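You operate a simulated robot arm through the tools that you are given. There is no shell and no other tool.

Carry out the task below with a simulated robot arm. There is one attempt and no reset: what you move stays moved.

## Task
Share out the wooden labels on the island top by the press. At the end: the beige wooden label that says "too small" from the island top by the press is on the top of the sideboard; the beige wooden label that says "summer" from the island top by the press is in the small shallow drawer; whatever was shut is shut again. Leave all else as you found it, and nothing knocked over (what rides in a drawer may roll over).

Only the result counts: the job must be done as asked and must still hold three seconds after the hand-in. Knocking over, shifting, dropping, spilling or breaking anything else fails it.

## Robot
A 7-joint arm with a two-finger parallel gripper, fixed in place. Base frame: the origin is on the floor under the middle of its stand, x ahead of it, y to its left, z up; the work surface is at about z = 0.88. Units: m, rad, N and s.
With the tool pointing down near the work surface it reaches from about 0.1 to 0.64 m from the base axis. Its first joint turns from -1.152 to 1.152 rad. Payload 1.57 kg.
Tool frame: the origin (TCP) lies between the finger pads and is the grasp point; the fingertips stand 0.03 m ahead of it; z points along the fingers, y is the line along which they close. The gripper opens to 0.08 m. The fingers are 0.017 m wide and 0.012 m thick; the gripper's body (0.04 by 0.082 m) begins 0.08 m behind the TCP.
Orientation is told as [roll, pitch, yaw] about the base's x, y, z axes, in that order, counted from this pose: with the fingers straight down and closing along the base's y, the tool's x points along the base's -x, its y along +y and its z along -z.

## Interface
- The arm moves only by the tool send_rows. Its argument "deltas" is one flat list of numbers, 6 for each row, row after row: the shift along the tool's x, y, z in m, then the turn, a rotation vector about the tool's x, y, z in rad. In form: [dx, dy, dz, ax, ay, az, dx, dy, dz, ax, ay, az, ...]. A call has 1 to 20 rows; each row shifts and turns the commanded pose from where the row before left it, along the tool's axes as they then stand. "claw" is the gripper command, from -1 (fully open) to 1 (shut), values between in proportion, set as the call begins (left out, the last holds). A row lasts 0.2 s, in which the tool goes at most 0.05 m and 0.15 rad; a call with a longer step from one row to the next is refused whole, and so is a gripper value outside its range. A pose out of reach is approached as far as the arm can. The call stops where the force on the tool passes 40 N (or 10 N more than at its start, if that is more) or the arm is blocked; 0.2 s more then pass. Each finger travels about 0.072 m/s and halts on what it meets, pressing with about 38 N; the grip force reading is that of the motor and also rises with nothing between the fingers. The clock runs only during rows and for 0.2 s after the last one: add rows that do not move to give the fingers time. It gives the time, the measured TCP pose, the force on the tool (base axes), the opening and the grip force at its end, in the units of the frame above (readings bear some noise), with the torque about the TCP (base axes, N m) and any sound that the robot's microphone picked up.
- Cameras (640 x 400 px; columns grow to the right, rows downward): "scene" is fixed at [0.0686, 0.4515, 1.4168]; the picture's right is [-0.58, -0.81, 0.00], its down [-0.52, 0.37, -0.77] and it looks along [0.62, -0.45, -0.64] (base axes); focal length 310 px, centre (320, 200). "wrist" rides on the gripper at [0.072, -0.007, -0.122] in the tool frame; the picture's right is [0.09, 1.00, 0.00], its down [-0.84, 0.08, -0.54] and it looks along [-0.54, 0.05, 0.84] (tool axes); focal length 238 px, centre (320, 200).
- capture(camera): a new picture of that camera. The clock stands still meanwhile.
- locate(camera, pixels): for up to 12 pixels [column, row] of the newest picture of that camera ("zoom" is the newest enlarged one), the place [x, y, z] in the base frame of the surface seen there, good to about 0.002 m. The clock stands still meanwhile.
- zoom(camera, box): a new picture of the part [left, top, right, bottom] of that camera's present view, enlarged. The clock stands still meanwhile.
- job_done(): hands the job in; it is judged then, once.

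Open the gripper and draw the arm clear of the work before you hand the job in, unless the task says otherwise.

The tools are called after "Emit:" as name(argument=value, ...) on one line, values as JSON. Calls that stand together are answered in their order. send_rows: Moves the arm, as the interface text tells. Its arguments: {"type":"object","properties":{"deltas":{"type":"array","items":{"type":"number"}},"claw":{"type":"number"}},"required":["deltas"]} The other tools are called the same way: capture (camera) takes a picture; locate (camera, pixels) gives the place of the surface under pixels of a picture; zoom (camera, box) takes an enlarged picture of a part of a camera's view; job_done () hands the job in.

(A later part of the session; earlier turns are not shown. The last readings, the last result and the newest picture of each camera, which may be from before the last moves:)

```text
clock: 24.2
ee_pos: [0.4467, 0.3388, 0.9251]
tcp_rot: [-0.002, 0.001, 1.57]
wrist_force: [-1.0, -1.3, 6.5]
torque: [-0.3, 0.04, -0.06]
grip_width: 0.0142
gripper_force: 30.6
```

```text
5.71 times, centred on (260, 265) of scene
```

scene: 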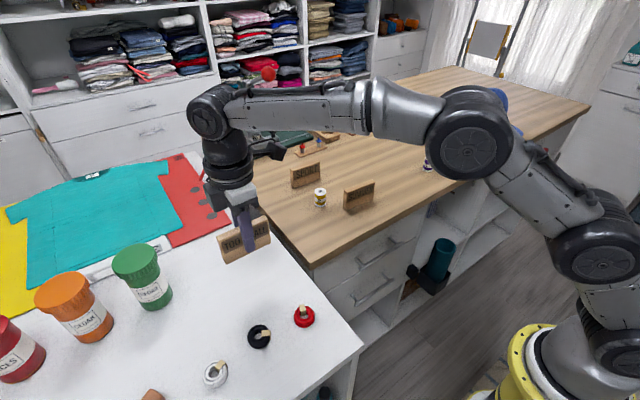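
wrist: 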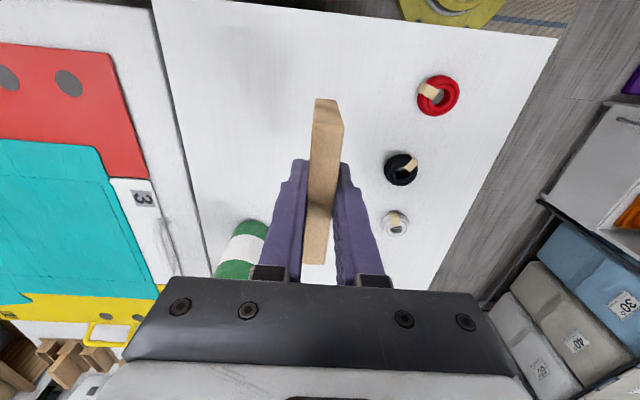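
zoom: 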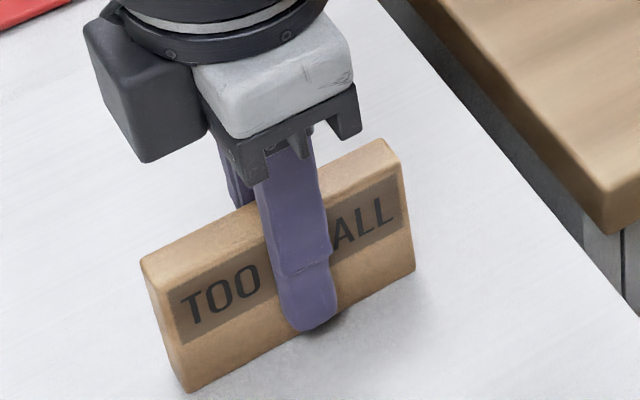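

Contact is felt (6.5 N). I open the gripper with the arm at rest.

Emit:
send_rows(deltas=[0, 0, 0, 0, 0, 0, 0, 0, 0, 0, 0, 0, 0, 0, 0, 0, 0, 0, 0, 0, 0, 0, 0, 0], claw=-1)

Emit:
zoom(camera="scene", box=[210, 230, 310, 300])

```text
clock: 25.2
ee_pos: [0.4466, 0.338, 0.924]
tcp_rot: [0.0, 0.003, 1.57]
wrist_force: [0.6, 0.3, 0.7]
torque: [-0.01, 0.03, -0.02]
grip_width: 0.0803
gripper_force: 0.1
```

```text
5.71 times, centred on (260, 265) of scene
```

zoom: 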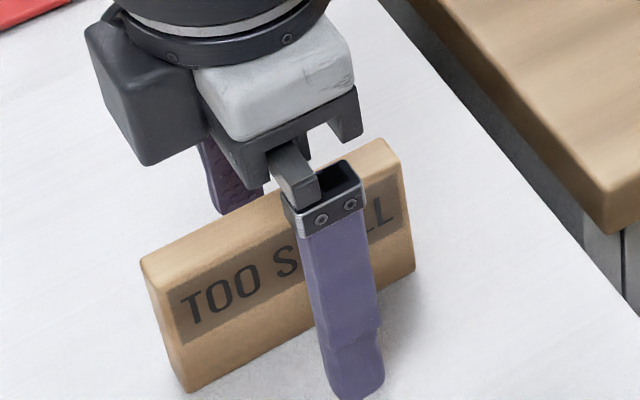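

The label stands on its own. I rise straight up and move back to about (0.30, 0.05) in front of the island.

Emit:
send_rows(deltas=[0, 0, -0.02, 0, 0, 0, 0, 0, -0.04, 0, 0, 0, 0, 0, -0.04, 0, 0, 0, 0, 0, -0.03, 0, 0, 0, 0.0363, 0.0188, 0, 0, 0, 0, 0.0363, 0.0188, 0, 0, 0, 0, 0.0363, 0.0188, 0, 0, 0, 0, 0.0363, 0.0188, 0, 0, 0, 0, 0.0363, 0.0188, 0, 0, 0, 0, 0.0363, 0.0188, 0, 0, 0, 0, 0.0363, 0.0188, 0, 0, 0, 0, 0.0363, 0.0188, 0, 0, 0, 0])

Emit:
capture(camera="scene")

Emit:
capture(camera="wrist")

```text
clock: 27.8
ee_pos: [0.2966, 0.0505, 1.0534]
tcp_rot: [0.002, 0.001, 1.571]
wrist_force: [0.5, 0.2, 0.2]
torque: [-0.01, 0.02, 0.0]
grip_width: 0.08
gripper_force: 0.0
```

```text
taken
```

scene: 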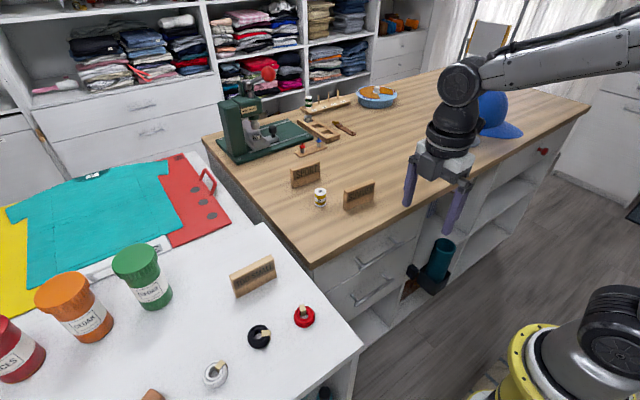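

```text
taken
```

wrist: 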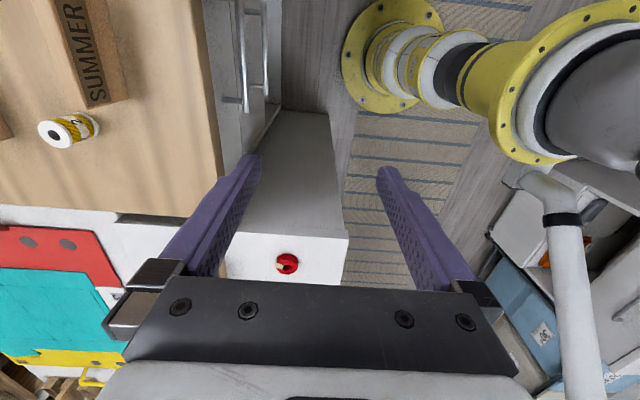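

TOO SMALL stands on the sideboard at about (252,278). For the drawer I tilt the fingers 30° forward from straight down, narrow the opening to 0.03 m and go to a point up and back from the handle bar.

Emit:
send_rows(deltas=[0, 0, 0, 0.1309, 0, 0, 0, 0, 0, 0.1309, 0, 0, 0, 0, 0, 0.1309, 0, 0, 0, 0, 0, 0.1309, 0, 0, 0.0101, 0.0075, 0.0328, 0, 0, 0, 0.0101, 0.0075, 0.0328, 0, 0, 0, 0.0101, 0.0075, 0.0328, 0, 0, 0, 0.0101, 0.0075, 0.0328, 0, 0, 0, 0.0101, 0.0075, 0.0328, 0, 0, 0], claw=0.25)

Emit:
capture(camera="wrist")

Emit:
capture(camera="scene")

```text
clock: 29.8
ee_pos: [0.3472, -0.0002, 0.8947]
tcp_rot: [-0.523, 0.002, 1.57]
wrist_force: [0.7, 1.2, 0.4]
torque: [-0.02, -0.03, -0.05]
grip_width: 0.0298
gripper_force: 0.0
```

```text
taken
```

wrist: 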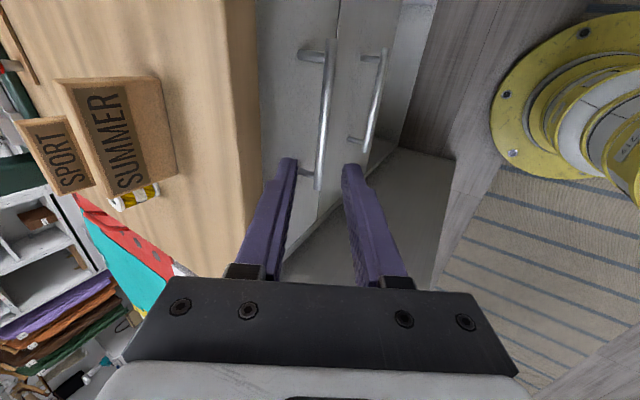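

```text
taken
```

scene: 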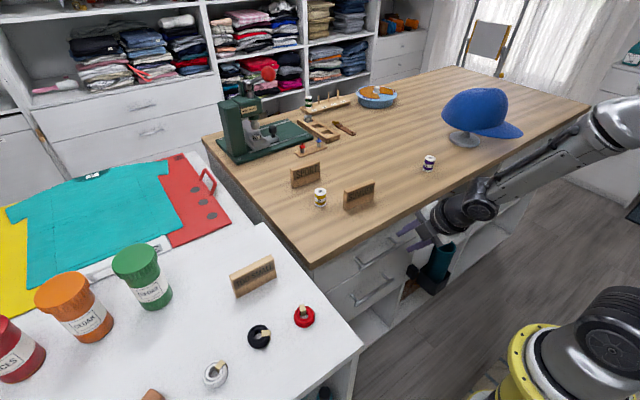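

The bar of the upper drawer appears between the fingers from (331,45) to (318,188). I measure the bar, its gap to the front and the counter edge.

Emit:
zoom(camera="wrist", box=[240, 20, 400, 210])

Emit:
locate(camera="wrist", pixels=[[331, 60], [327, 90], [324, 120], [321, 150], [320, 180], [327, 120], [321, 120], [300, 120], [310, 170], [250, 120], [259, 120], [262, 60]])

```text
2.11 times, centred on (320, 115) of wrist
```

zoom: 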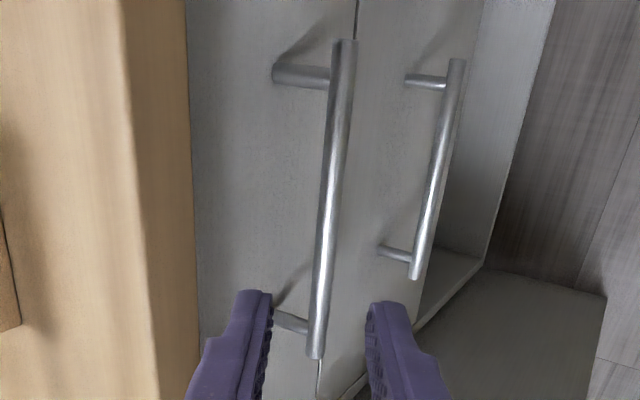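

```text
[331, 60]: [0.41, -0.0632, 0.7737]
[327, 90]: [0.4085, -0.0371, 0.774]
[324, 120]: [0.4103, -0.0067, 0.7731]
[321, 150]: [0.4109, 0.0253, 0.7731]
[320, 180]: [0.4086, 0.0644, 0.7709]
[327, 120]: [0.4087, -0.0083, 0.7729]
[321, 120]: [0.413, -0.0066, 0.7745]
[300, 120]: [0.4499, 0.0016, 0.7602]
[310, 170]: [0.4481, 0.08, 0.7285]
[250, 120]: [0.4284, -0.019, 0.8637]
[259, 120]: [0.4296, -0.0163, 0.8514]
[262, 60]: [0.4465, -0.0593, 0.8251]
```

Bar centre is about (0.414, y, 0.769), counter edge at x≈0.4285. I advance along the finger direction in small rows so the bar comes between the fingers.

Emit:
send_rows(deltas=[0, 0.0052, 0.02, 0, 0, 0, 0, 0, 0.035, 0, 0, 0, 0, 0, 0.03, 0, 0, 0, 0, 0, 0.02, 0, 0, 0, 0, 0, 0.01, 0, 0, 0, 0, 0, 0.0075, 0, 0, 0])

Emit:
capture(camera="wrist")

Emit:
zoom(camera="scene", box=[320, 190, 480, 310])

```text
clock: 31.2
ee_pos: [0.4038, -0.0029, 0.7862]
tcp_rot: [-0.52, 0.002, 1.569]
wrist_force: [0.1, -0.4, -0.2]
torque: [-0.02, -0.02, 0.01]
grip_width: 0.0298
gripper_force: 0.1
```

```text
taken
```

wrist: 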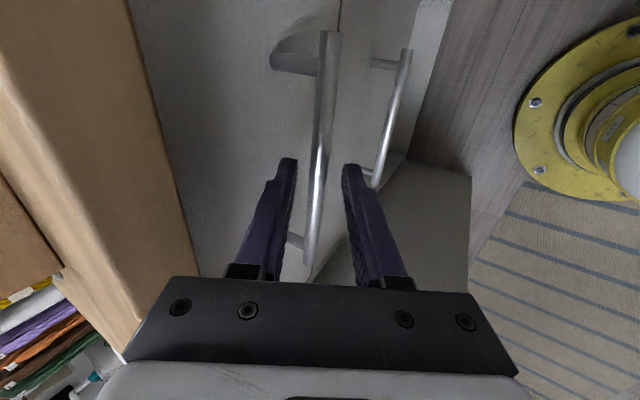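

```text
3.33 times, centred on (400, 250) of scene
```

zoom: 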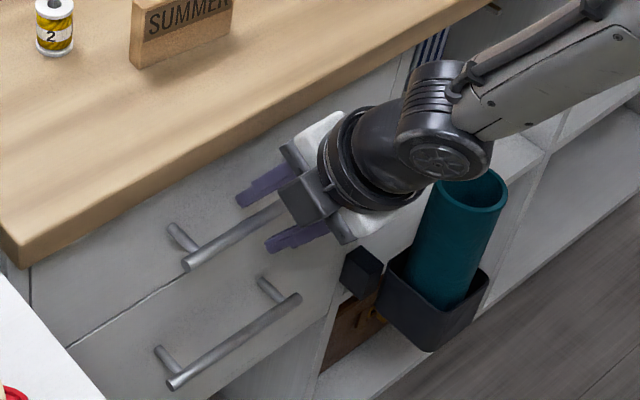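

The bar lies between the fingers (no contact). I close the gripper on it.

Emit:
send_rows(deltas=[0, 0, 0, 0, 0, 0, 0, 0, 0, 0, 0, 0, 0, 0, 0, 0, 0, 0], claw=1)

Emit:
locate(camera="scene", pixels=[[445, 240], [440, 243], [432, 255], [430, 265], [450, 243], [420, 230], [450, 225]])

```text
clock: 32.0
ee_pos: [0.4035, -0.0022, 0.7858]
tcp_rot: [-0.524, 0.0, 1.57]
wrist_force: [1.2, 0.3, 0.8]
torque: [0.06, -0.01, 0.02]
grip_width: 0.0116
gripper_force: 29.2
```

```text
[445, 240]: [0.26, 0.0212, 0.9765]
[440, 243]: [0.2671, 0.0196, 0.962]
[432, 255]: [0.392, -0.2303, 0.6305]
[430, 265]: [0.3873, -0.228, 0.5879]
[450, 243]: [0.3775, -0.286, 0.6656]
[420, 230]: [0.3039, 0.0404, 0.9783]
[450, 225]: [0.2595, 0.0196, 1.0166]
```

Gripped the bar (0.0116 m). I pull straight back along −x by 4 cm first and check.

Emit:
send_rows(deltas=[0, 0.0087, -0.005, 0, 0, 0, 0, 0.0087, -0.005, 0, 0, 0, 0, 0.0087, -0.005, 0, 0, 0, 0, 0.0087, -0.005, 0, 0, 0])

Emit:
zoom(camera="scene", box=[300, 190, 460, 310])

```text
clock: 33.0
ee_pos: [0.3639, -0.0031, 0.7865]
tcp_rot: [-0.525, 0.003, 1.568]
wrist_force: [0.6, -9.0, 7.7]
torque: [-0.38, 0.06, -0.21]
grip_width: 0.0117
gripper_force: 28.4
```

```text
3.33 times, centred on (380, 250) of scene
```

zoom: 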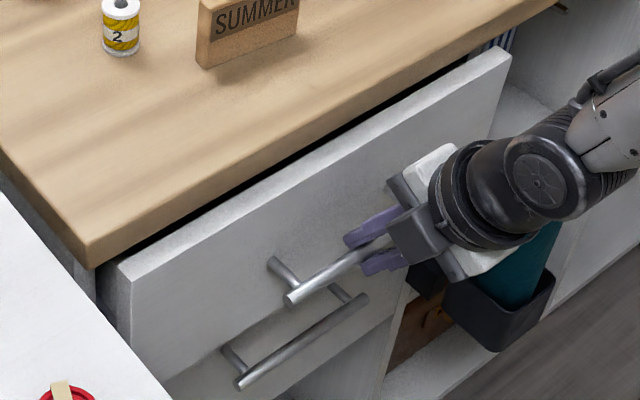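

The drawer follows (about 4 cm open). I keep pulling back, watching the force.

Emit:
send_rows(deltas=[0, 0.0104, -0.006, 0, 0, 0, 0, 0.0104, -0.006, 0, 0, 0, 0, 0.0104, -0.006, 0, 0, 0, 0, 0.0104, -0.006, 0, 0, 0, 0, 0.0104, -0.006, 0, 0, 0])

Emit:
capture(camera="scene")

```text
clock: 34.2
ee_pos: [0.3019, -0.0023, 0.7862]
tcp_rot: [-0.524, 0.003, 1.575]
wrist_force: [1.9, 28.6, 5.0]
torque: [0.63, 0.01, 0.08]
grip_width: 0.0117
gripper_force: 28.8
```

```text
taken
```

scene: 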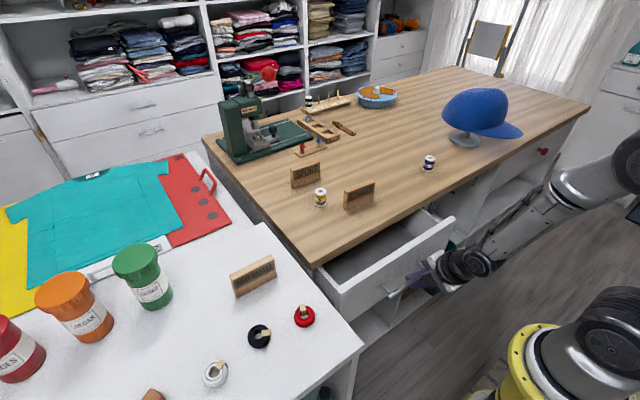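

The drawer is about 10 cm open, but the sideways force is 28.6 N. I hold still a moment to see whether it settles.

Emit:
send_rows(deltas=[0, 0, 0, 0, 0, 0, 0, 0, 0, 0, 0, 0])

Emit:
zoom(camera="scene", box=[290, 190, 490, 340])

```text
clock: 34.8
ee_pos: [0.303, -0.0029, 0.7853]
tcp_rot: [-0.523, 0.004, 1.57]
wrist_force: [-0.8, 27.8, 5.8]
torque: [0.5, 0.05, 0.26]
grip_width: 0.0114
gripper_force: 28.9
```

```text
2.67 times, centred on (390, 265) of scene
```

zoom: 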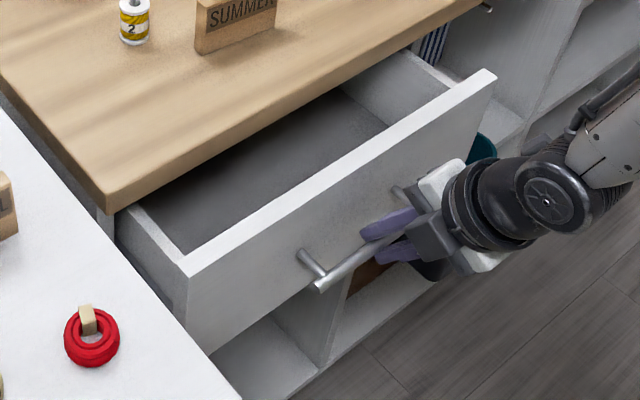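

The tool is being pushed toward +y by the bar; I shift the command 1.5 mm toward +y to relieve it and read again.

Emit:
send_rows(deltas=[-0.0015, 0, 0, 0, 0, 0, 0, 0, 0, 0, 0, 0])

```text
clock: 35.4
ee_pos: [0.3035, -0.0039, 0.7862]
tcp_rot: [-0.524, -0.001, 1.562]
wrist_force: [-1.7, -26.4, 9.1]
torque: [-0.73, -0.04, -0.1]
grip_width: 0.0115
gripper_force: 28.9
```

The slide is very stiff sideways (1.5 mm swings the force by 55 N). I loosen the grip to about 0.016 m so the bar can slide freely and hook-pull instead.

Emit:
send_rows(deltas=[0.0007, 0, 0, 0, 0, 0, 0, 0, 0, 0, 0, 0], claw=0.6)

Emit:
send_rows(deltas=[0, 0.0087, -0.005, 0, 0, 0, 0, 0.0087, -0.005, 0, 0, 0, 0, 0.0087, -0.005, 0, 0, 0, 0, 0.0087, -0.005, 0, 0, 0])

Emit:
capture(camera="scene")

```text
clock: 36.0
ee_pos: [0.3015, -0.002, 0.7847]
tcp_rot: [-0.522, 0.002, 1.571]
wrist_force: [1.0, -0.2, 0.2]
torque: [-0.01, 0.0, 0.0]
grip_width: 0.0162
gripper_force: 0.0
```

```text
clock: 37.0
ee_pos: [0.2617, -0.0004, 0.7841]
tcp_rot: [-0.522, 0.003, 1.572]
wrist_force: [-0.5, 0.4, 0.7]
torque: [0.01, -0.01, -0.02]
grip_width: 0.0161
gripper_force: 0.3
```

```text
taken
```

scene: 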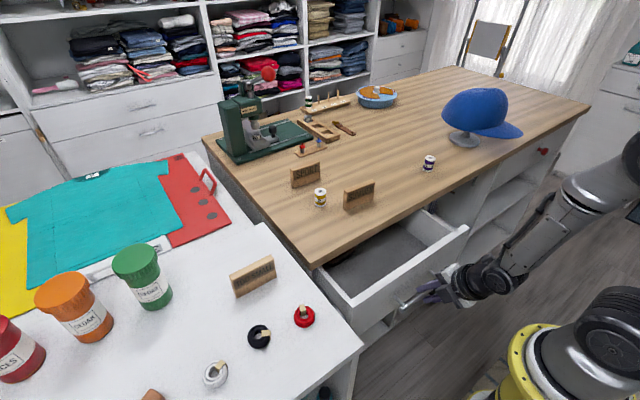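

Pulling now takes hardly any force; drawer about 14 cm open. I pull another 4.5 cm.

Emit:
send_rows(deltas=[0, 0.0087, -0.005, 0, 0, 0, 0, 0.0087, -0.005, 0, 0, 0, 0, 0.0087, -0.005, 0, 0, 0, 0, 0.0087, -0.005, 0, 0, 0, 0, 0.0043, -0.0025, 0, 0, 0])

Emit:
capture(camera="scene")

Emit:
capture(camera="wrist")

```text
clock: 38.2
ee_pos: [0.2177, -0.0007, 0.7834]
tcp_rot: [-0.523, 0.002, 1.57]
wrist_force: [0.4, -1.5, 0.8]
torque: [0.0, -0.02, -0.04]
grip_width: 0.0167
gripper_force: 0.2
```

```text
taken
```

scene: 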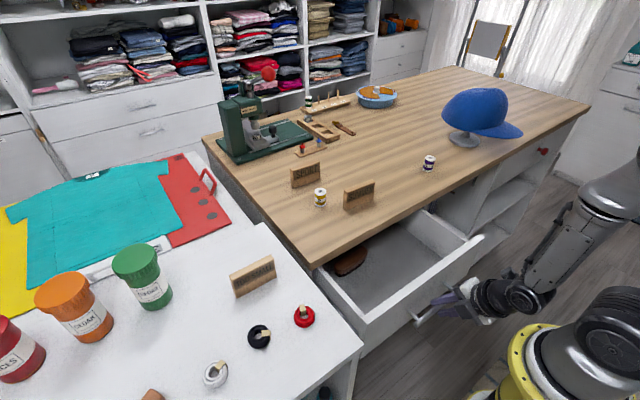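

```text
taken
```

wrist: 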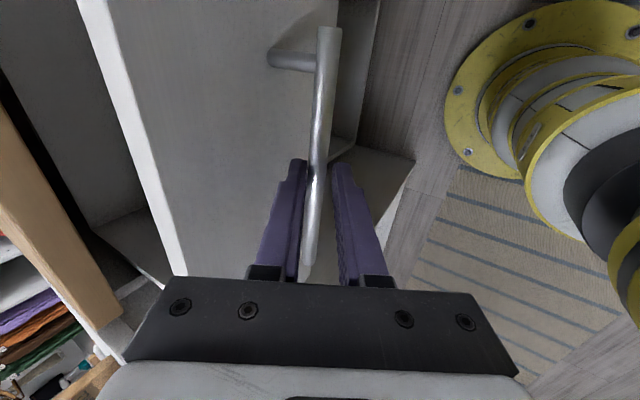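

Drawer is about 19 cm open with a brown leather item at its back-left (scene (348,258)). I withdraw along the finger axis to clear the bar, then rise.

Emit:
send_rows(deltas=[0, 0, -0.0125, 0, 0, 0, 0, 0, -0.0125, 0, 0, 0, 0, 0, -0.0125, 0, 0, 0, 0, -0.015, -0.026, 0, 0, 0, 0, -0.02, -0.0346, 0, 0, 0, 0, -0.02, -0.0346, 0, 0, 0, 0, -0.02, -0.0346, 0, 0, 0, 0, -0.02, -0.0346, 0, 0, 0])

Emit:
capture(camera="scene")

Emit:
capture(camera="wrist")

```text
clock: 40.0
ee_pos: [0.1999, -0.0002, 1.0111]
tcp_rot: [-0.523, 0.0, 1.567]
wrist_force: [0.0, 0.2, -0.3]
torque: [-0.01, -0.02, -0.01]
grip_width: 0.016
gripper_force: 0.1
```

```text
taken
```

scene: 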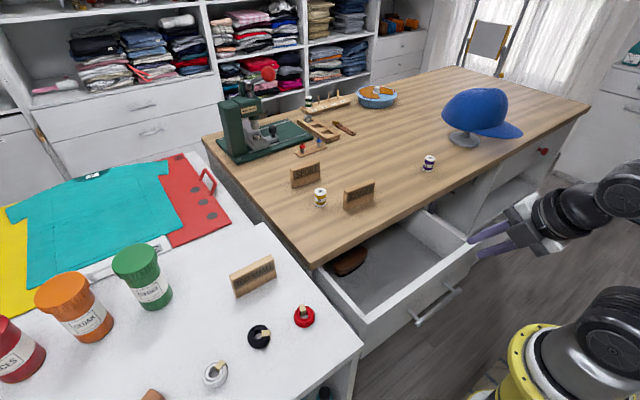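

```text
taken
```

wrist: 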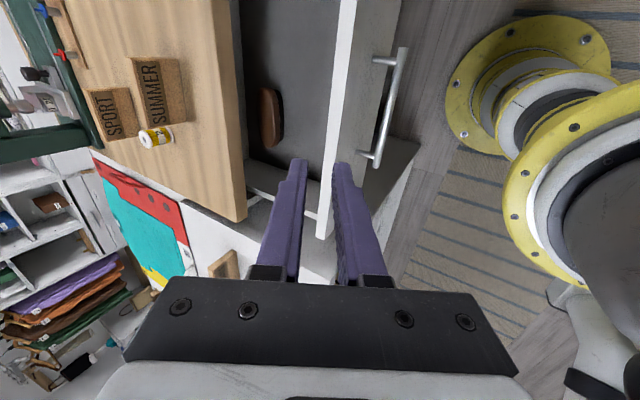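

Clear of the handle. I measure the drawer's inside: floor, front panel, side walls and the leather item.

Emit:
zoom(camera="scene", box=[300, 190, 500, 350])

Emit:
locate(camera="scene", pixels=[[380, 270], [400, 255], [350, 258], [335, 265], [366, 258], [365, 285], [375, 300], [440, 268], [370, 318], [420, 295], [470, 245], [400, 240]])

Emit:
locate(camera="wrist", pixels=[[300, 60], [275, 120], [262, 120], [282, 120], [270, 85], [275, 145], [340, 60], [352, 60], [330, 120], [250, 60], [400, 60], [300, 120]])

```text
2.50 times, centred on (400, 270) of scene
```

zoom: 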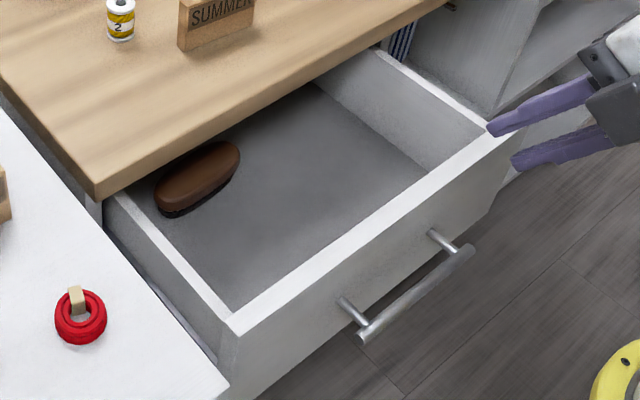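

```text
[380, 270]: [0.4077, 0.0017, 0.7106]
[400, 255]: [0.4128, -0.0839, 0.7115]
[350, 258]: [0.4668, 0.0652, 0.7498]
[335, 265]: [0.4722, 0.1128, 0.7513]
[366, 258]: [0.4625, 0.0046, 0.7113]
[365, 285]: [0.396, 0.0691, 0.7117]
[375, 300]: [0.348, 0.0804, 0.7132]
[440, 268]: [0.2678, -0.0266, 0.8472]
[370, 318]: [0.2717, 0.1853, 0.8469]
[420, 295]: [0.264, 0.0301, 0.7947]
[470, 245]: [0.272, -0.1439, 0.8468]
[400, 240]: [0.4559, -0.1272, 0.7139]
```

```text
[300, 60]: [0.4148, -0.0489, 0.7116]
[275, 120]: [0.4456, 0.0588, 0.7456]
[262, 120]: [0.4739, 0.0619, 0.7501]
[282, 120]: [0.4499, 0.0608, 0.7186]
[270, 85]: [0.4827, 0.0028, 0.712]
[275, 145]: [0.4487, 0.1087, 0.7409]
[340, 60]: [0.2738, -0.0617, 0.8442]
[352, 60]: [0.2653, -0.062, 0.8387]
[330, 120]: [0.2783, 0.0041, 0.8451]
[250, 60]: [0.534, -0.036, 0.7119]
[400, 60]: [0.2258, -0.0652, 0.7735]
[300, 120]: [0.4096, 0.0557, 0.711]
```

Inside: floor z≈0.7115, front panel inner face x≈0.281, brush at x 0.445–0.485, y 0.02–0.12. Next I straighten the tool (yaw 1.50 to match SUMMER's slight skew) and move above SUMMER.

Emit:
send_rows(deltas=[0, 0, 0, -0.1309, 0, 0, 0, 0, 0, -0.1309, 0, 0, 0, 0, 0, -0.1309, 0, 0, 0, 0, 0, -0.1309, 0, 0, -0.0009, -0.0397, -0.002, 0, 0, 0, -0.0009, -0.0397, -0.002, 0, 0, 0, -0.0009, -0.0397, -0.002, 0, 0, 0, -0.0009, -0.0397, -0.002, 0, 0, 0, -0.0009, -0.0397, -0.002, 0, 0, 0, -0.0009, -0.0397, -0.002, 0, 0, 0, -0.0009, -0.0397, -0.002, 0, 0, 0, -0.0009, -0.0397, -0.002, 0, 0, 0, 0, 0, 0, 0, 0, 0.07], claw=-0.6)

Emit:
capture(camera="wrist")

```text
clock: 42.8
ee_pos: [0.5158, 0.0047, 1.0239]
tcp_rot: [0.0, 0.002, 1.498]
wrist_force: [0.1, 1.4, 0.6]
torque: [0.05, -0.01, -0.03]
grip_width: 0.0641
gripper_force: 0.0
```

```text
taken
```

wrist: 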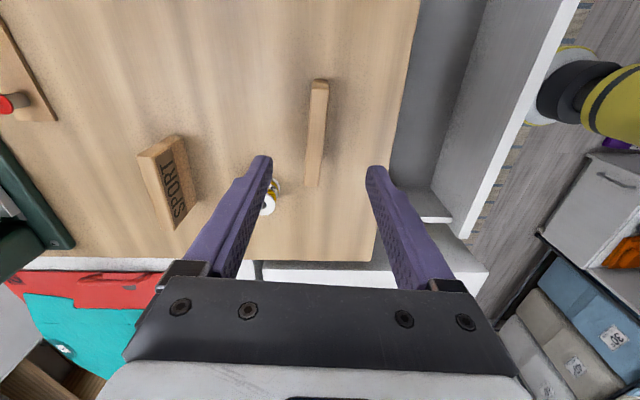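

The SUMMER label is seen edge-on between the fingers from (320,85) to (312,185). I measure it to centre the grip.

Emit:
locate(camera="wrist", pixels=[[314, 90], [326, 90], [310, 135], [322, 135], [308, 182], [318, 182], [318, 83], [313, 183], [268, 205], [268, 190]])

Emit:
zoom(camera="wrist", box=[240, 70, 400, 220])

```text
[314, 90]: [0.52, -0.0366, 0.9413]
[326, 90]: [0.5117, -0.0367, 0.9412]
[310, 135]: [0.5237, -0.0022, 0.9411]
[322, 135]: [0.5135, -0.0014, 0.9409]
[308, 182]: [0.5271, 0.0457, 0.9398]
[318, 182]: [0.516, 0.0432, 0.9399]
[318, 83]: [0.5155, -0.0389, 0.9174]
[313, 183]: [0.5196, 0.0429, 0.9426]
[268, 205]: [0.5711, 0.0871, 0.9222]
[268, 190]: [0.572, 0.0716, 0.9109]
```

```text
2.67 times, centred on (320, 145) of wrist
```

zoom: 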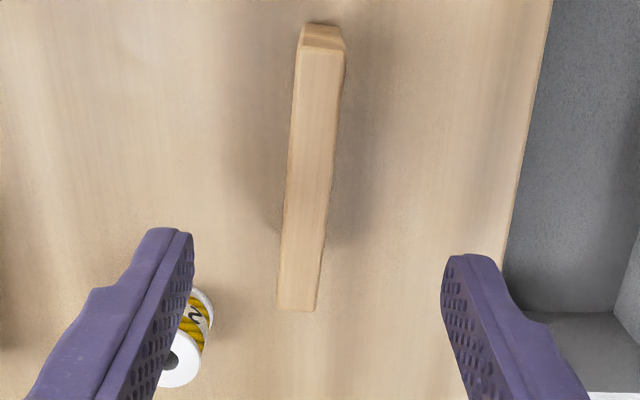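

Label centre is at x≈0.519, 3 mm ahead of the TCP. I correct and descend to z≈0.929.

Emit:
send_rows(deltas=[0, -0.003, 0.015, 0, 0, 0, 0, 0, 0.03, 0, 0, 0, 0, 0, 0.03, 0, 0, 0, 0, 0, 0.02, 0, 0, 0])

Emit:
send_rows(deltas=[0, 0, 0, 0, 0, 0, 0, 0, 0, 0, 0, 0, 0, 0, 0, 0, 0, 0, 0, 0, 0, 0, 0, 0], claw=1)

Emit:
zoom(camera="scene", box=[290, 120, 450, 240])

```text
clock: 43.8
ee_pos: [0.5172, 0.0061, 0.928]
tcp_rot: [0.001, 0.003, 1.498]
wrist_force: [0.3, -0.2, -0.1]
torque: [-0.03, 0.02, -0.04]
grip_width: 0.0641
gripper_force: 0.1
```

```text
clock: 44.8
ee_pos: [0.517, 0.0056, 0.9287]
tcp_rot: [0.0, 0.002, 1.5]
wrist_force: [0.6, 0.3, -0.1]
torque: [0.01, 0.03, -0.01]
grip_width: 0.0143
gripper_force: 31.0
```

```text
3.33 times, centred on (370, 180) of scene
```

zoom: 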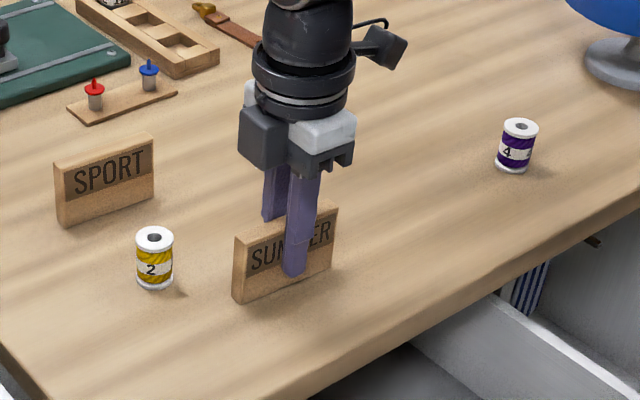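

SUMMER is gripped (0.0143 m). I lift it 10 cm, square the yaw, and move back over the open drawer at about (0.353, −0.04).

Emit:
send_rows(deltas=[0, 0, -0.02, 0, 0, 0, 0, 0, -0.04, 0, 0, 0, 0, 0, -0.04, 0, 0, 0, 0, 0, 0, 0, 0, -0.07, 0.0091, 0.0328, 0, 0, 0, 0, 0.0091, 0.0328, 0, 0, 0, 0, 0.0091, 0.0328, 0, 0, 0, 0, 0.0091, 0.0328, 0, 0, 0, 0, 0.0091, 0.0328, 0, 0, 0, 0])

Emit:
capture(camera="wrist")

Emit:
capture(camera="scene")

```text
clock: 46.8
ee_pos: [0.3589, -0.0359, 1.0261]
tcp_rot: [-0.001, 0.003, 1.569]
wrist_force: [0.6, -0.6, -0.7]
torque: [-0.02, -0.02, 0.0]
grip_width: 0.0141
gripper_force: 30.6
```

```text
taken
```

wrist: 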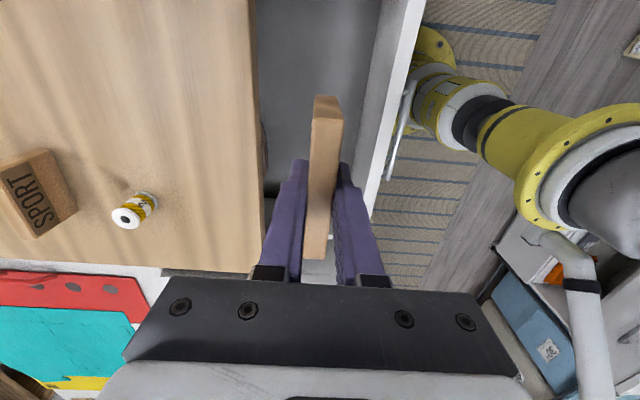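

```text
taken
```

scene: 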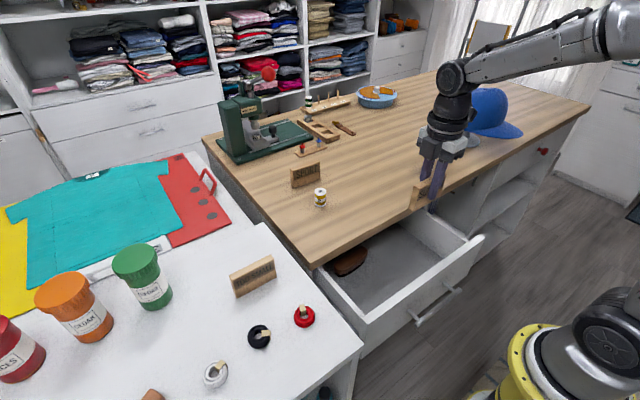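

The label hangs over the drawer at x≈0.357, midway between front panel and counter edge. I lower it to z≈0.80 first.

Emit:
send_rows(deltas=[0, 0.003, 0.036, 0, 0, 0, 0, 0, 0.036, 0, 0, 0, 0, 0, 0.036, 0, 0, 0, 0, 0, 0.036, 0, 0, 0, 0, 0, 0.036, 0, 0, 0, 0, 0, 0.036, 0, 0, 0])

Emit:
capture(camera="scene")

Emit:
capture(camera="wrist")

```text
clock: 48.2
ee_pos: [0.3529, -0.0383, 0.8124]
tcp_rot: [-0.002, 0.001, 1.569]
wrist_force: [-0.1, -0.2, -0.3]
torque: [-0.03, 0.01, -0.02]
grip_width: 0.0143
gripper_force: 30.5
```

```text
taken
```

scene: 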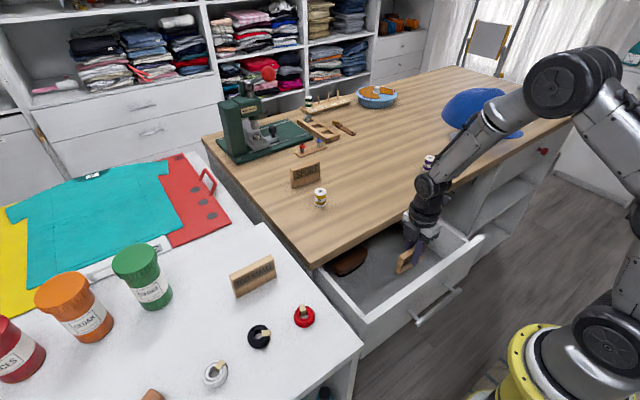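

```text
taken
```

wrist: 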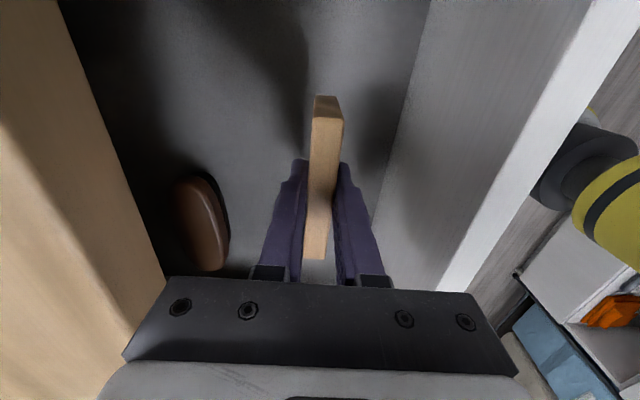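

Clearance looks fine. Before the last part I check how high the forearm is above the counter.

Emit:
locate(camera="scene", pixels=[[430, 185], [450, 165], [475, 145], [500, 115], [428, 162], [560, 80], [425, 210], [405, 265], [415, 225]])

Emit:
zoom(camera="scene", box=[350, 130, 510, 290])

```text
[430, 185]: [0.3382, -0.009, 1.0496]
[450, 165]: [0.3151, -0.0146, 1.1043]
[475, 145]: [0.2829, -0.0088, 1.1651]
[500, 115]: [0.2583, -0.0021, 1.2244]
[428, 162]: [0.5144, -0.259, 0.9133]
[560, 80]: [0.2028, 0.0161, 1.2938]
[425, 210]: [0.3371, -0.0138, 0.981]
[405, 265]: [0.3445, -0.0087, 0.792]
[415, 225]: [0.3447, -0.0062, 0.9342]
```

```text
2.50 times, centred on (430, 210) of scene
```

zoom: 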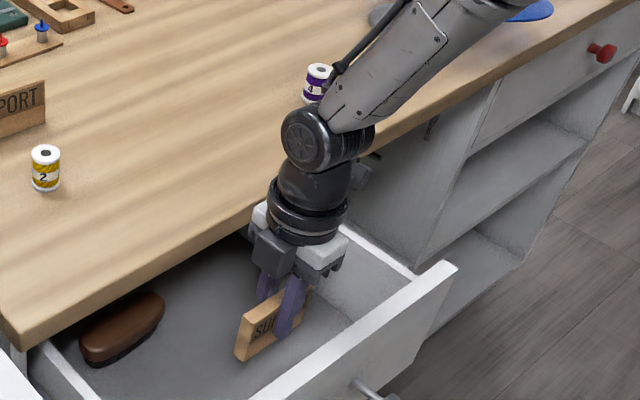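

The arm is well above everything. I lower slowly to about z=0.763, just above the drawer floor.

Emit:
send_rows(deltas=[0, 0, 0.02, 0, 0, 0, 0, 0, 0.015, 0, 0, 0, 0, 0, 0.01, 0, 0, 0, 0, 0, 0.004, 0, 0, 0])

Emit:
send_rows(deltas=[0, 0, 0.001, 0, 0, 0, 0, 0, 0.001, 0, 0, 0])

```text
clock: 49.2
ee_pos: [0.3533, -0.0395, 0.7629]
tcp_rot: [0.001, 0.002, 1.569]
wrist_force: [-0.3, 0.9, -0.2]
torque: [0.02, 0.0, 0.0]
grip_width: 0.0141
gripper_force: 30.9
```

```text
clock: 49.8
ee_pos: [0.3514, -0.0407, 0.7597]
tcp_rot: [0.0, 0.003, 1.569]
wrist_force: [0.1, -0.8, -0.2]
torque: [0.04, -0.02, 0.0]
grip_width: 0.0144
gripper_force: 30.6
```

No contact yet at z≈0.760; I continue in 1 mm steps.

Emit:
send_rows(deltas=[0, 0, 0.001, 0, 0, 0, 0, 0, 0.001, 0, 0, 0])

Emit:
zoom(camera="scene", box=[370, 220, 460, 290])

```text
clock: 50.4
ee_pos: [0.3538, -0.0411, 0.7598]
tcp_rot: [-0.004, 0.001, 1.569]
wrist_force: [-1.8, 0.5, 16.2]
torque: [0.1, 0.1, 0.0]
grip_width: 0.0143
gripper_force: 30.5
```

```text
5.71 times, centred on (415, 255) of scene
```

zoom: 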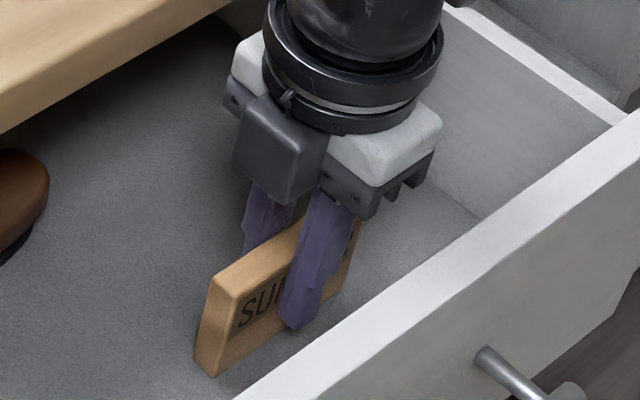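

The label has touched the drawer floor (16 N). I ease up 0.5 mm and open the gripper partway to let go.

Emit:
send_rows(deltas=[0, 0, -0.0005, 0, 0, 0, 0, 0, 0, 0, 0, 0, 0, 0, 0, 0, 0, 0, 0, 0, 0, 0, 0, 0], claw=-0.5)

Emit:
zoom(camera="scene", box=[370, 220, 460, 290])

```text
clock: 51.4
ee_pos: [0.3523, -0.0401, 0.7595]
tcp_rot: [-0.001, 0.001, 1.57]
wrist_force: [-0.3, -1.3, -0.3]
torque: [0.0, 0.0, 0.02]
grip_width: 0.0599
gripper_force: 0.2
```

```text
5.71 times, centred on (415, 255) of scene
```

zoom: 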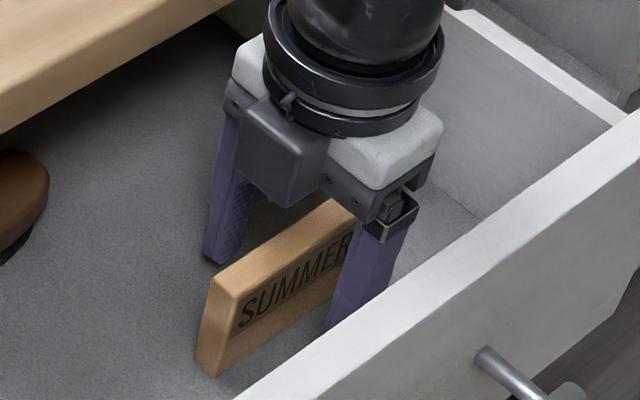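

SUMMER stands in the drawer. I rise straight up out of the drawer to z≈1.02.

Emit:
send_rows(deltas=[0, 0, -0.02, 0, 0, 0, 0, 0, -0.04, 0, 0, 0, 0, 0, -0.04, 0, 0, 0, 0, 0, -0.04, 0, 0, 0, 0, 0, -0.04, 0, 0, 0, 0, 0, -0.04, 0, 0, 0, 0, 0, -0.04, 0, 0, 0])

Emit:
capture(camera="scene")

```text
clock: 53.0
ee_pos: [0.3518, -0.0414, 1.0195]
tcp_rot: [0.0, 0.002, 1.569]
wrist_force: [-0.9, 0.3, 0.0]
torque: [0.0, -0.02, -0.01]
grip_width: 0.0599
gripper_force: 0.0
```

```text
taken
```

scene: 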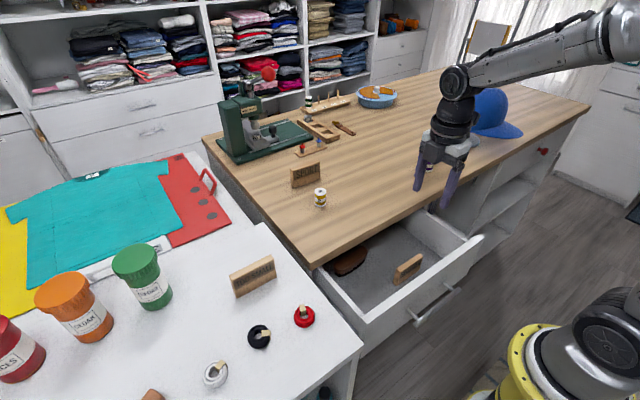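

The label stands at (408,268) in the drawer. I move back in front of the drawer, tilt 30° again and set the opening to 0.03 m.

Emit:
send_rows(deltas=[-0.0103, 0.038, 0, 0, 0, 0, -0.0103, 0.038, 0, 0, 0, 0, -0.0103, 0.038, 0, 0, 0, 0, -0.0103, 0.038, 0, 0, 0, 0, 0, 0, 0, 0.1309, 0, 0, 0, 0, 0, 0.1309, 0, 0, 0, 0, 0, 0.1309, 0, 0, 0, 0, 0, 0.1309, 0, 0], claw=0.25)

Emit:
capture(camera="wrist")

```text
clock: 54.8
ee_pos: [0.2016, 0.001, 1.0192]
tcp_rot: [-0.524, 0.002, 1.57]
wrist_force: [0.2, -0.2, 0.3]
torque: [-0.02, 0.03, 0.03]
grip_width: 0.03
gripper_force: 0.0
```

```text
taken
```

wrist: 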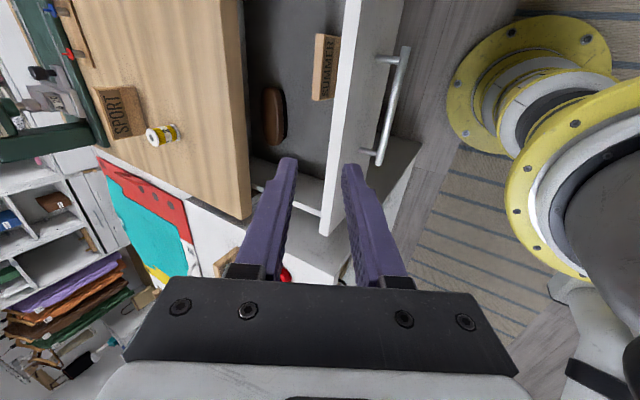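

I measure the bar's present place at (395,100) in this view before going down to it.

Emit:
locate(camera="wrist", pixels=[[402, 60], [397, 80], [393, 100], [388, 125], [382, 150], [350, 100], [342, 150]])

```text
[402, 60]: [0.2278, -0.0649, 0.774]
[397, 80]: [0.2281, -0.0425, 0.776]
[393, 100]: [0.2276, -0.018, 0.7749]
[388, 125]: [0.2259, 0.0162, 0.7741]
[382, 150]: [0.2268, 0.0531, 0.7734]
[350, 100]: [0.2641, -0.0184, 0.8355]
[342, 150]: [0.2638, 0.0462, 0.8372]
```

Bar centre is ≈(0.229, y, 0.769). I descend straight down in front of it, then advance along the finger axis to take it between the fingers.

Emit:
send_rows(deltas=[0, 0.02, 0.0346, 0, 0, 0, 0, 0.02, 0.0346, 0, 0, 0, 0, 0.02, 0.0346, 0, 0, 0, 0, 0.02, 0.0346, 0, 0, 0, 0, 0.02, 0.0346, 0, 0, 0])

Emit:
capture(camera="wrist")

```text
clock: 56.0
ee_pos: [0.2042, -0.0004, 0.8225]
tcp_rot: [-0.535, 0.003, 1.569]
wrist_force: [-1.1, 0.5, -1.0]
torque: [-0.05, 0.01, -0.02]
grip_width: 0.0299
gripper_force: 0.0
```

```text
taken
```

wrist: 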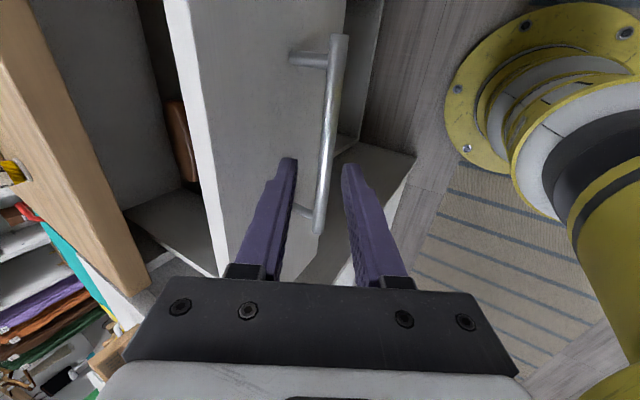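

The bar sits slightly toward the front finger (by about 5 mm). I correct sideways by 4.5 mm and advance 3.9 cm.

Emit:
send_rows(deltas=[0, 0.0045, 0, 0, 0, 0, 0, 0, 0.013, 0, 0, 0, 0, 0, 0.013, 0, 0, 0, 0, 0, 0.0125, 0, 0, 0])

Emit:
capture(camera="wrist")

Emit:
zoom(camera="scene", box=[360, 230, 520, 350])

```text
clock: 57.2
ee_pos: [0.2256, 0.0006, 0.7899]
tcp_rot: [-0.554, -0.001, 1.563]
wrist_force: [-0.8, -1.6, 14.2]
torque: [-0.08, -0.4, -0.14]
grip_width: 0.0359
gripper_force: 3.6
stopped in row 4: the force on the tool passed its limit at 41 N (the readings are from after the stop); the commanded pose is now the measured one
```

```text
taken
```

wrist: 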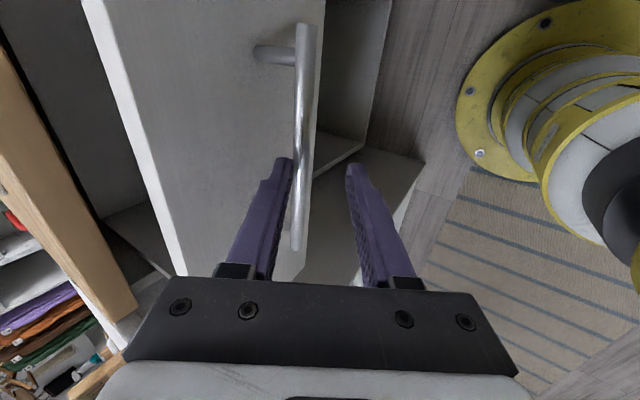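

```text
3.33 times, centred on (440, 290) of scene
```

zoom: 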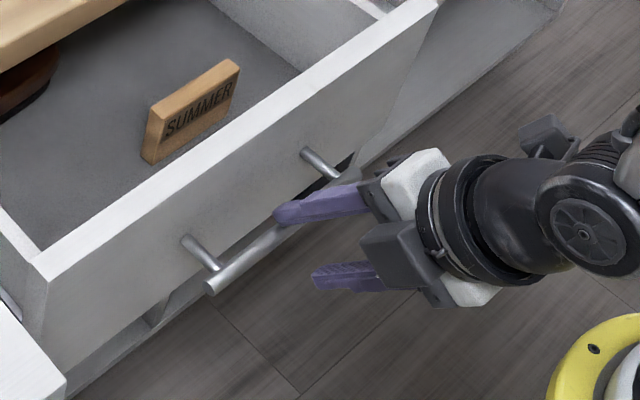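

The call stopped at 41 N: the back finger met the bar, and the bar now appears at (300,150), near the left (back) finger. I look at it closely and measure.

Emit:
zoom(camera="wrist", box=[220, 10, 400, 290])

Emit:
locate(camera="wrist", pixels=[[304, 60], [302, 90], [300, 120], [299, 150], [297, 180], [296, 210], [294, 240], [180, 100], [120, 60], [286, 170], [352, 175], [270, 230]])

Emit:
zoom(camera="scene", box=[400, 260, 470, 310])

```text
1.43 times, centred on (310, 150) of wrist
```

zoom: 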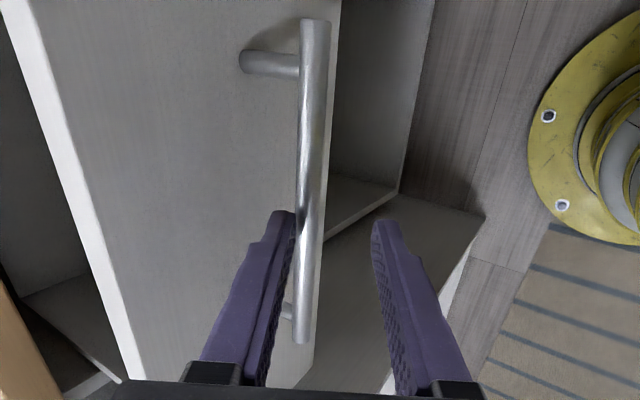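

```text
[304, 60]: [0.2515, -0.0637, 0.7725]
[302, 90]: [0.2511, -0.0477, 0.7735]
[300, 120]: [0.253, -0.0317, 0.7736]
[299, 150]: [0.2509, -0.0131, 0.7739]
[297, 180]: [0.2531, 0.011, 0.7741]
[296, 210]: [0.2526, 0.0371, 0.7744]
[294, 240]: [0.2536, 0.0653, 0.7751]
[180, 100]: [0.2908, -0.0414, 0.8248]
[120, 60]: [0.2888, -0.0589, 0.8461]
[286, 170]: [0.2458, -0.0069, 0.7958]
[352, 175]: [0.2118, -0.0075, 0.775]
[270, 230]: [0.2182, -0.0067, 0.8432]
```

```text
8.00 times, centred on (435, 285) of scene
```

zoom: 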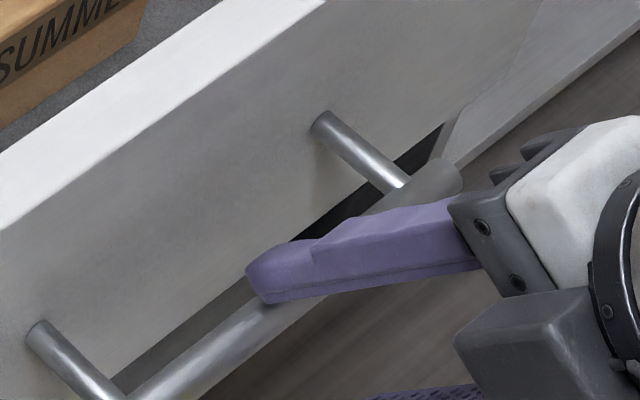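

The drawer has slid in about 2.5 cm (bar now x≈0.254) and the back fingertip rests on the bar. I withdraw along the finger axis and look again.

Emit:
send_rows(deltas=[0, 0, -0.01, 0, 0, 0, 0, 0, -0.015, 0, 0, 0, 0, 0, -0.015, 0, 0, 0])

Emit:
capture(camera="wrist")

Emit:
capture(camera="scene")

```text
clock: 58.0
ee_pos: [0.2008, 0.0014, 0.8219]
tcp_rot: [-0.543, 0.001, 1.565]
wrist_force: [0.7, 0.7, -0.3]
torque: [-0.03, -0.01, 0.01]
grip_width: 0.0296
gripper_force: 0.0
```

```text
taken
```

wrist: 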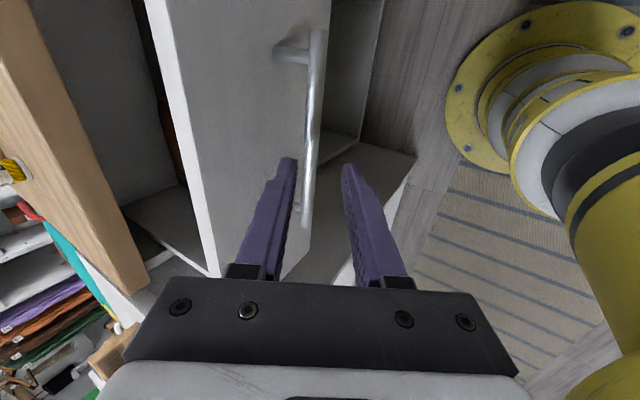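

```text
taken
```

scene: 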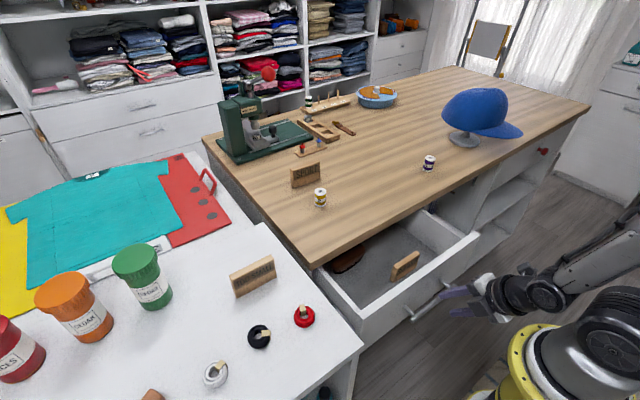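

All is intact and SUMMER still stands in the drawer. I'll close it by pushing the bar with shut fingers: first close the gripper and lower in front of the bar.

Emit:
send_rows(deltas=[0, 0, 0, 0, 0, 0, 0, 0.0098, 0, 0, 0, 0, 0, 0, 0.0125, 0, 0, 0, 0, 0, 0.0125, 0, 0, 0, 0, 0, 0.0125, 0, 0, 0, 0, 0, 0.0125, 0, 0, 0, 0, 0, 0.01, 0, 0, 0], claw=1)

Emit:
capture(camera="wrist")

Emit:
zoom(camera="scene", box=[360, 230, 520, 350])

```text
clock: 59.6
ee_pos: [0.2245, 0.0019, 0.7642]
tcp_rot: [-0.544, 0.002, 1.565]
wrist_force: [-0.7, 0.5, 0.7]
torque: [0.01, -0.05, -0.03]
grip_width: 0.0
gripper_force: 21.4
```

```text
taken
```

wrist: 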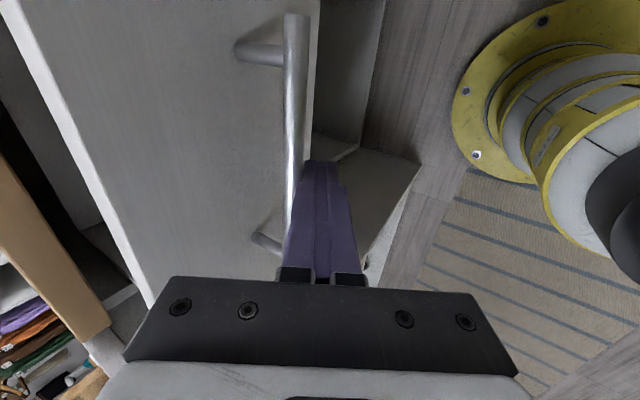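

```text
3.33 times, centred on (440, 290) of scene
```

zoom: 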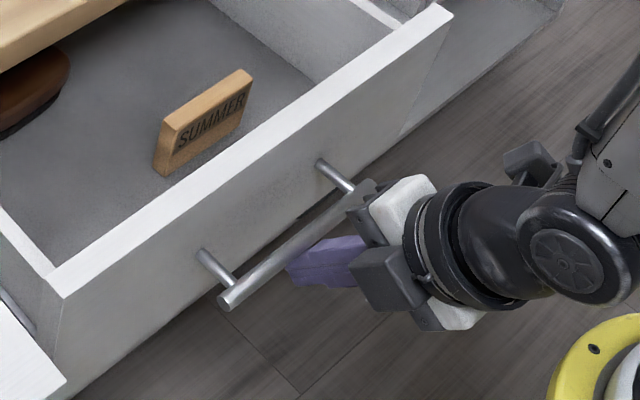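

The shut fingers are right in front of the bar. I push forward slowly along +x, 8 mm per row.

Emit:
send_rows(deltas=[0, -0.0034, 0.0021, 0, 0, 0, 0, -0.0043, 0.0026, 0, 0, 0, 0, -0.0051, 0.0031, 0, 0, 0, 0, -0.0068, 0.0041, 0, 0, 0, 0, -0.0068, 0.0041, 0, 0, 0, 0, -0.0068, 0.0041, 0, 0, 0, 0, -0.0068, 0.0041, 0, 0, 0, 0, -0.0068, 0.0041, 0, 0, 0, 0, -0.0068, 0.0041, 0, 0, 0])

Emit:
capture(camera="scene")

```text
clock: 61.6
ee_pos: [0.2874, 0.0002, 0.7655]
tcp_rot: [-0.544, 0.002, 1.566]
wrist_force: [-0.9, -0.4, -0.1]
torque: [0.04, -0.01, -0.06]
grip_width: 0.0
gripper_force: 21.0
```

```text
taken
```

scene: 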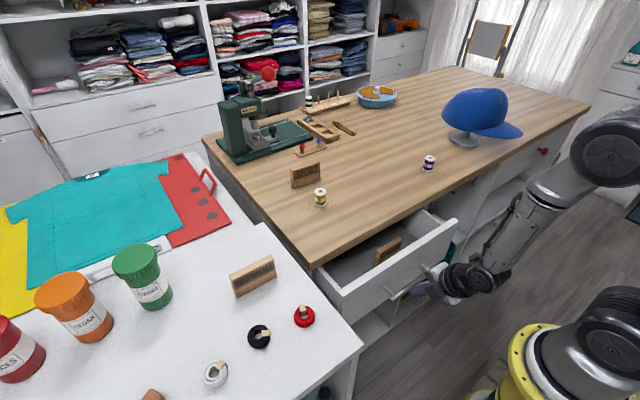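

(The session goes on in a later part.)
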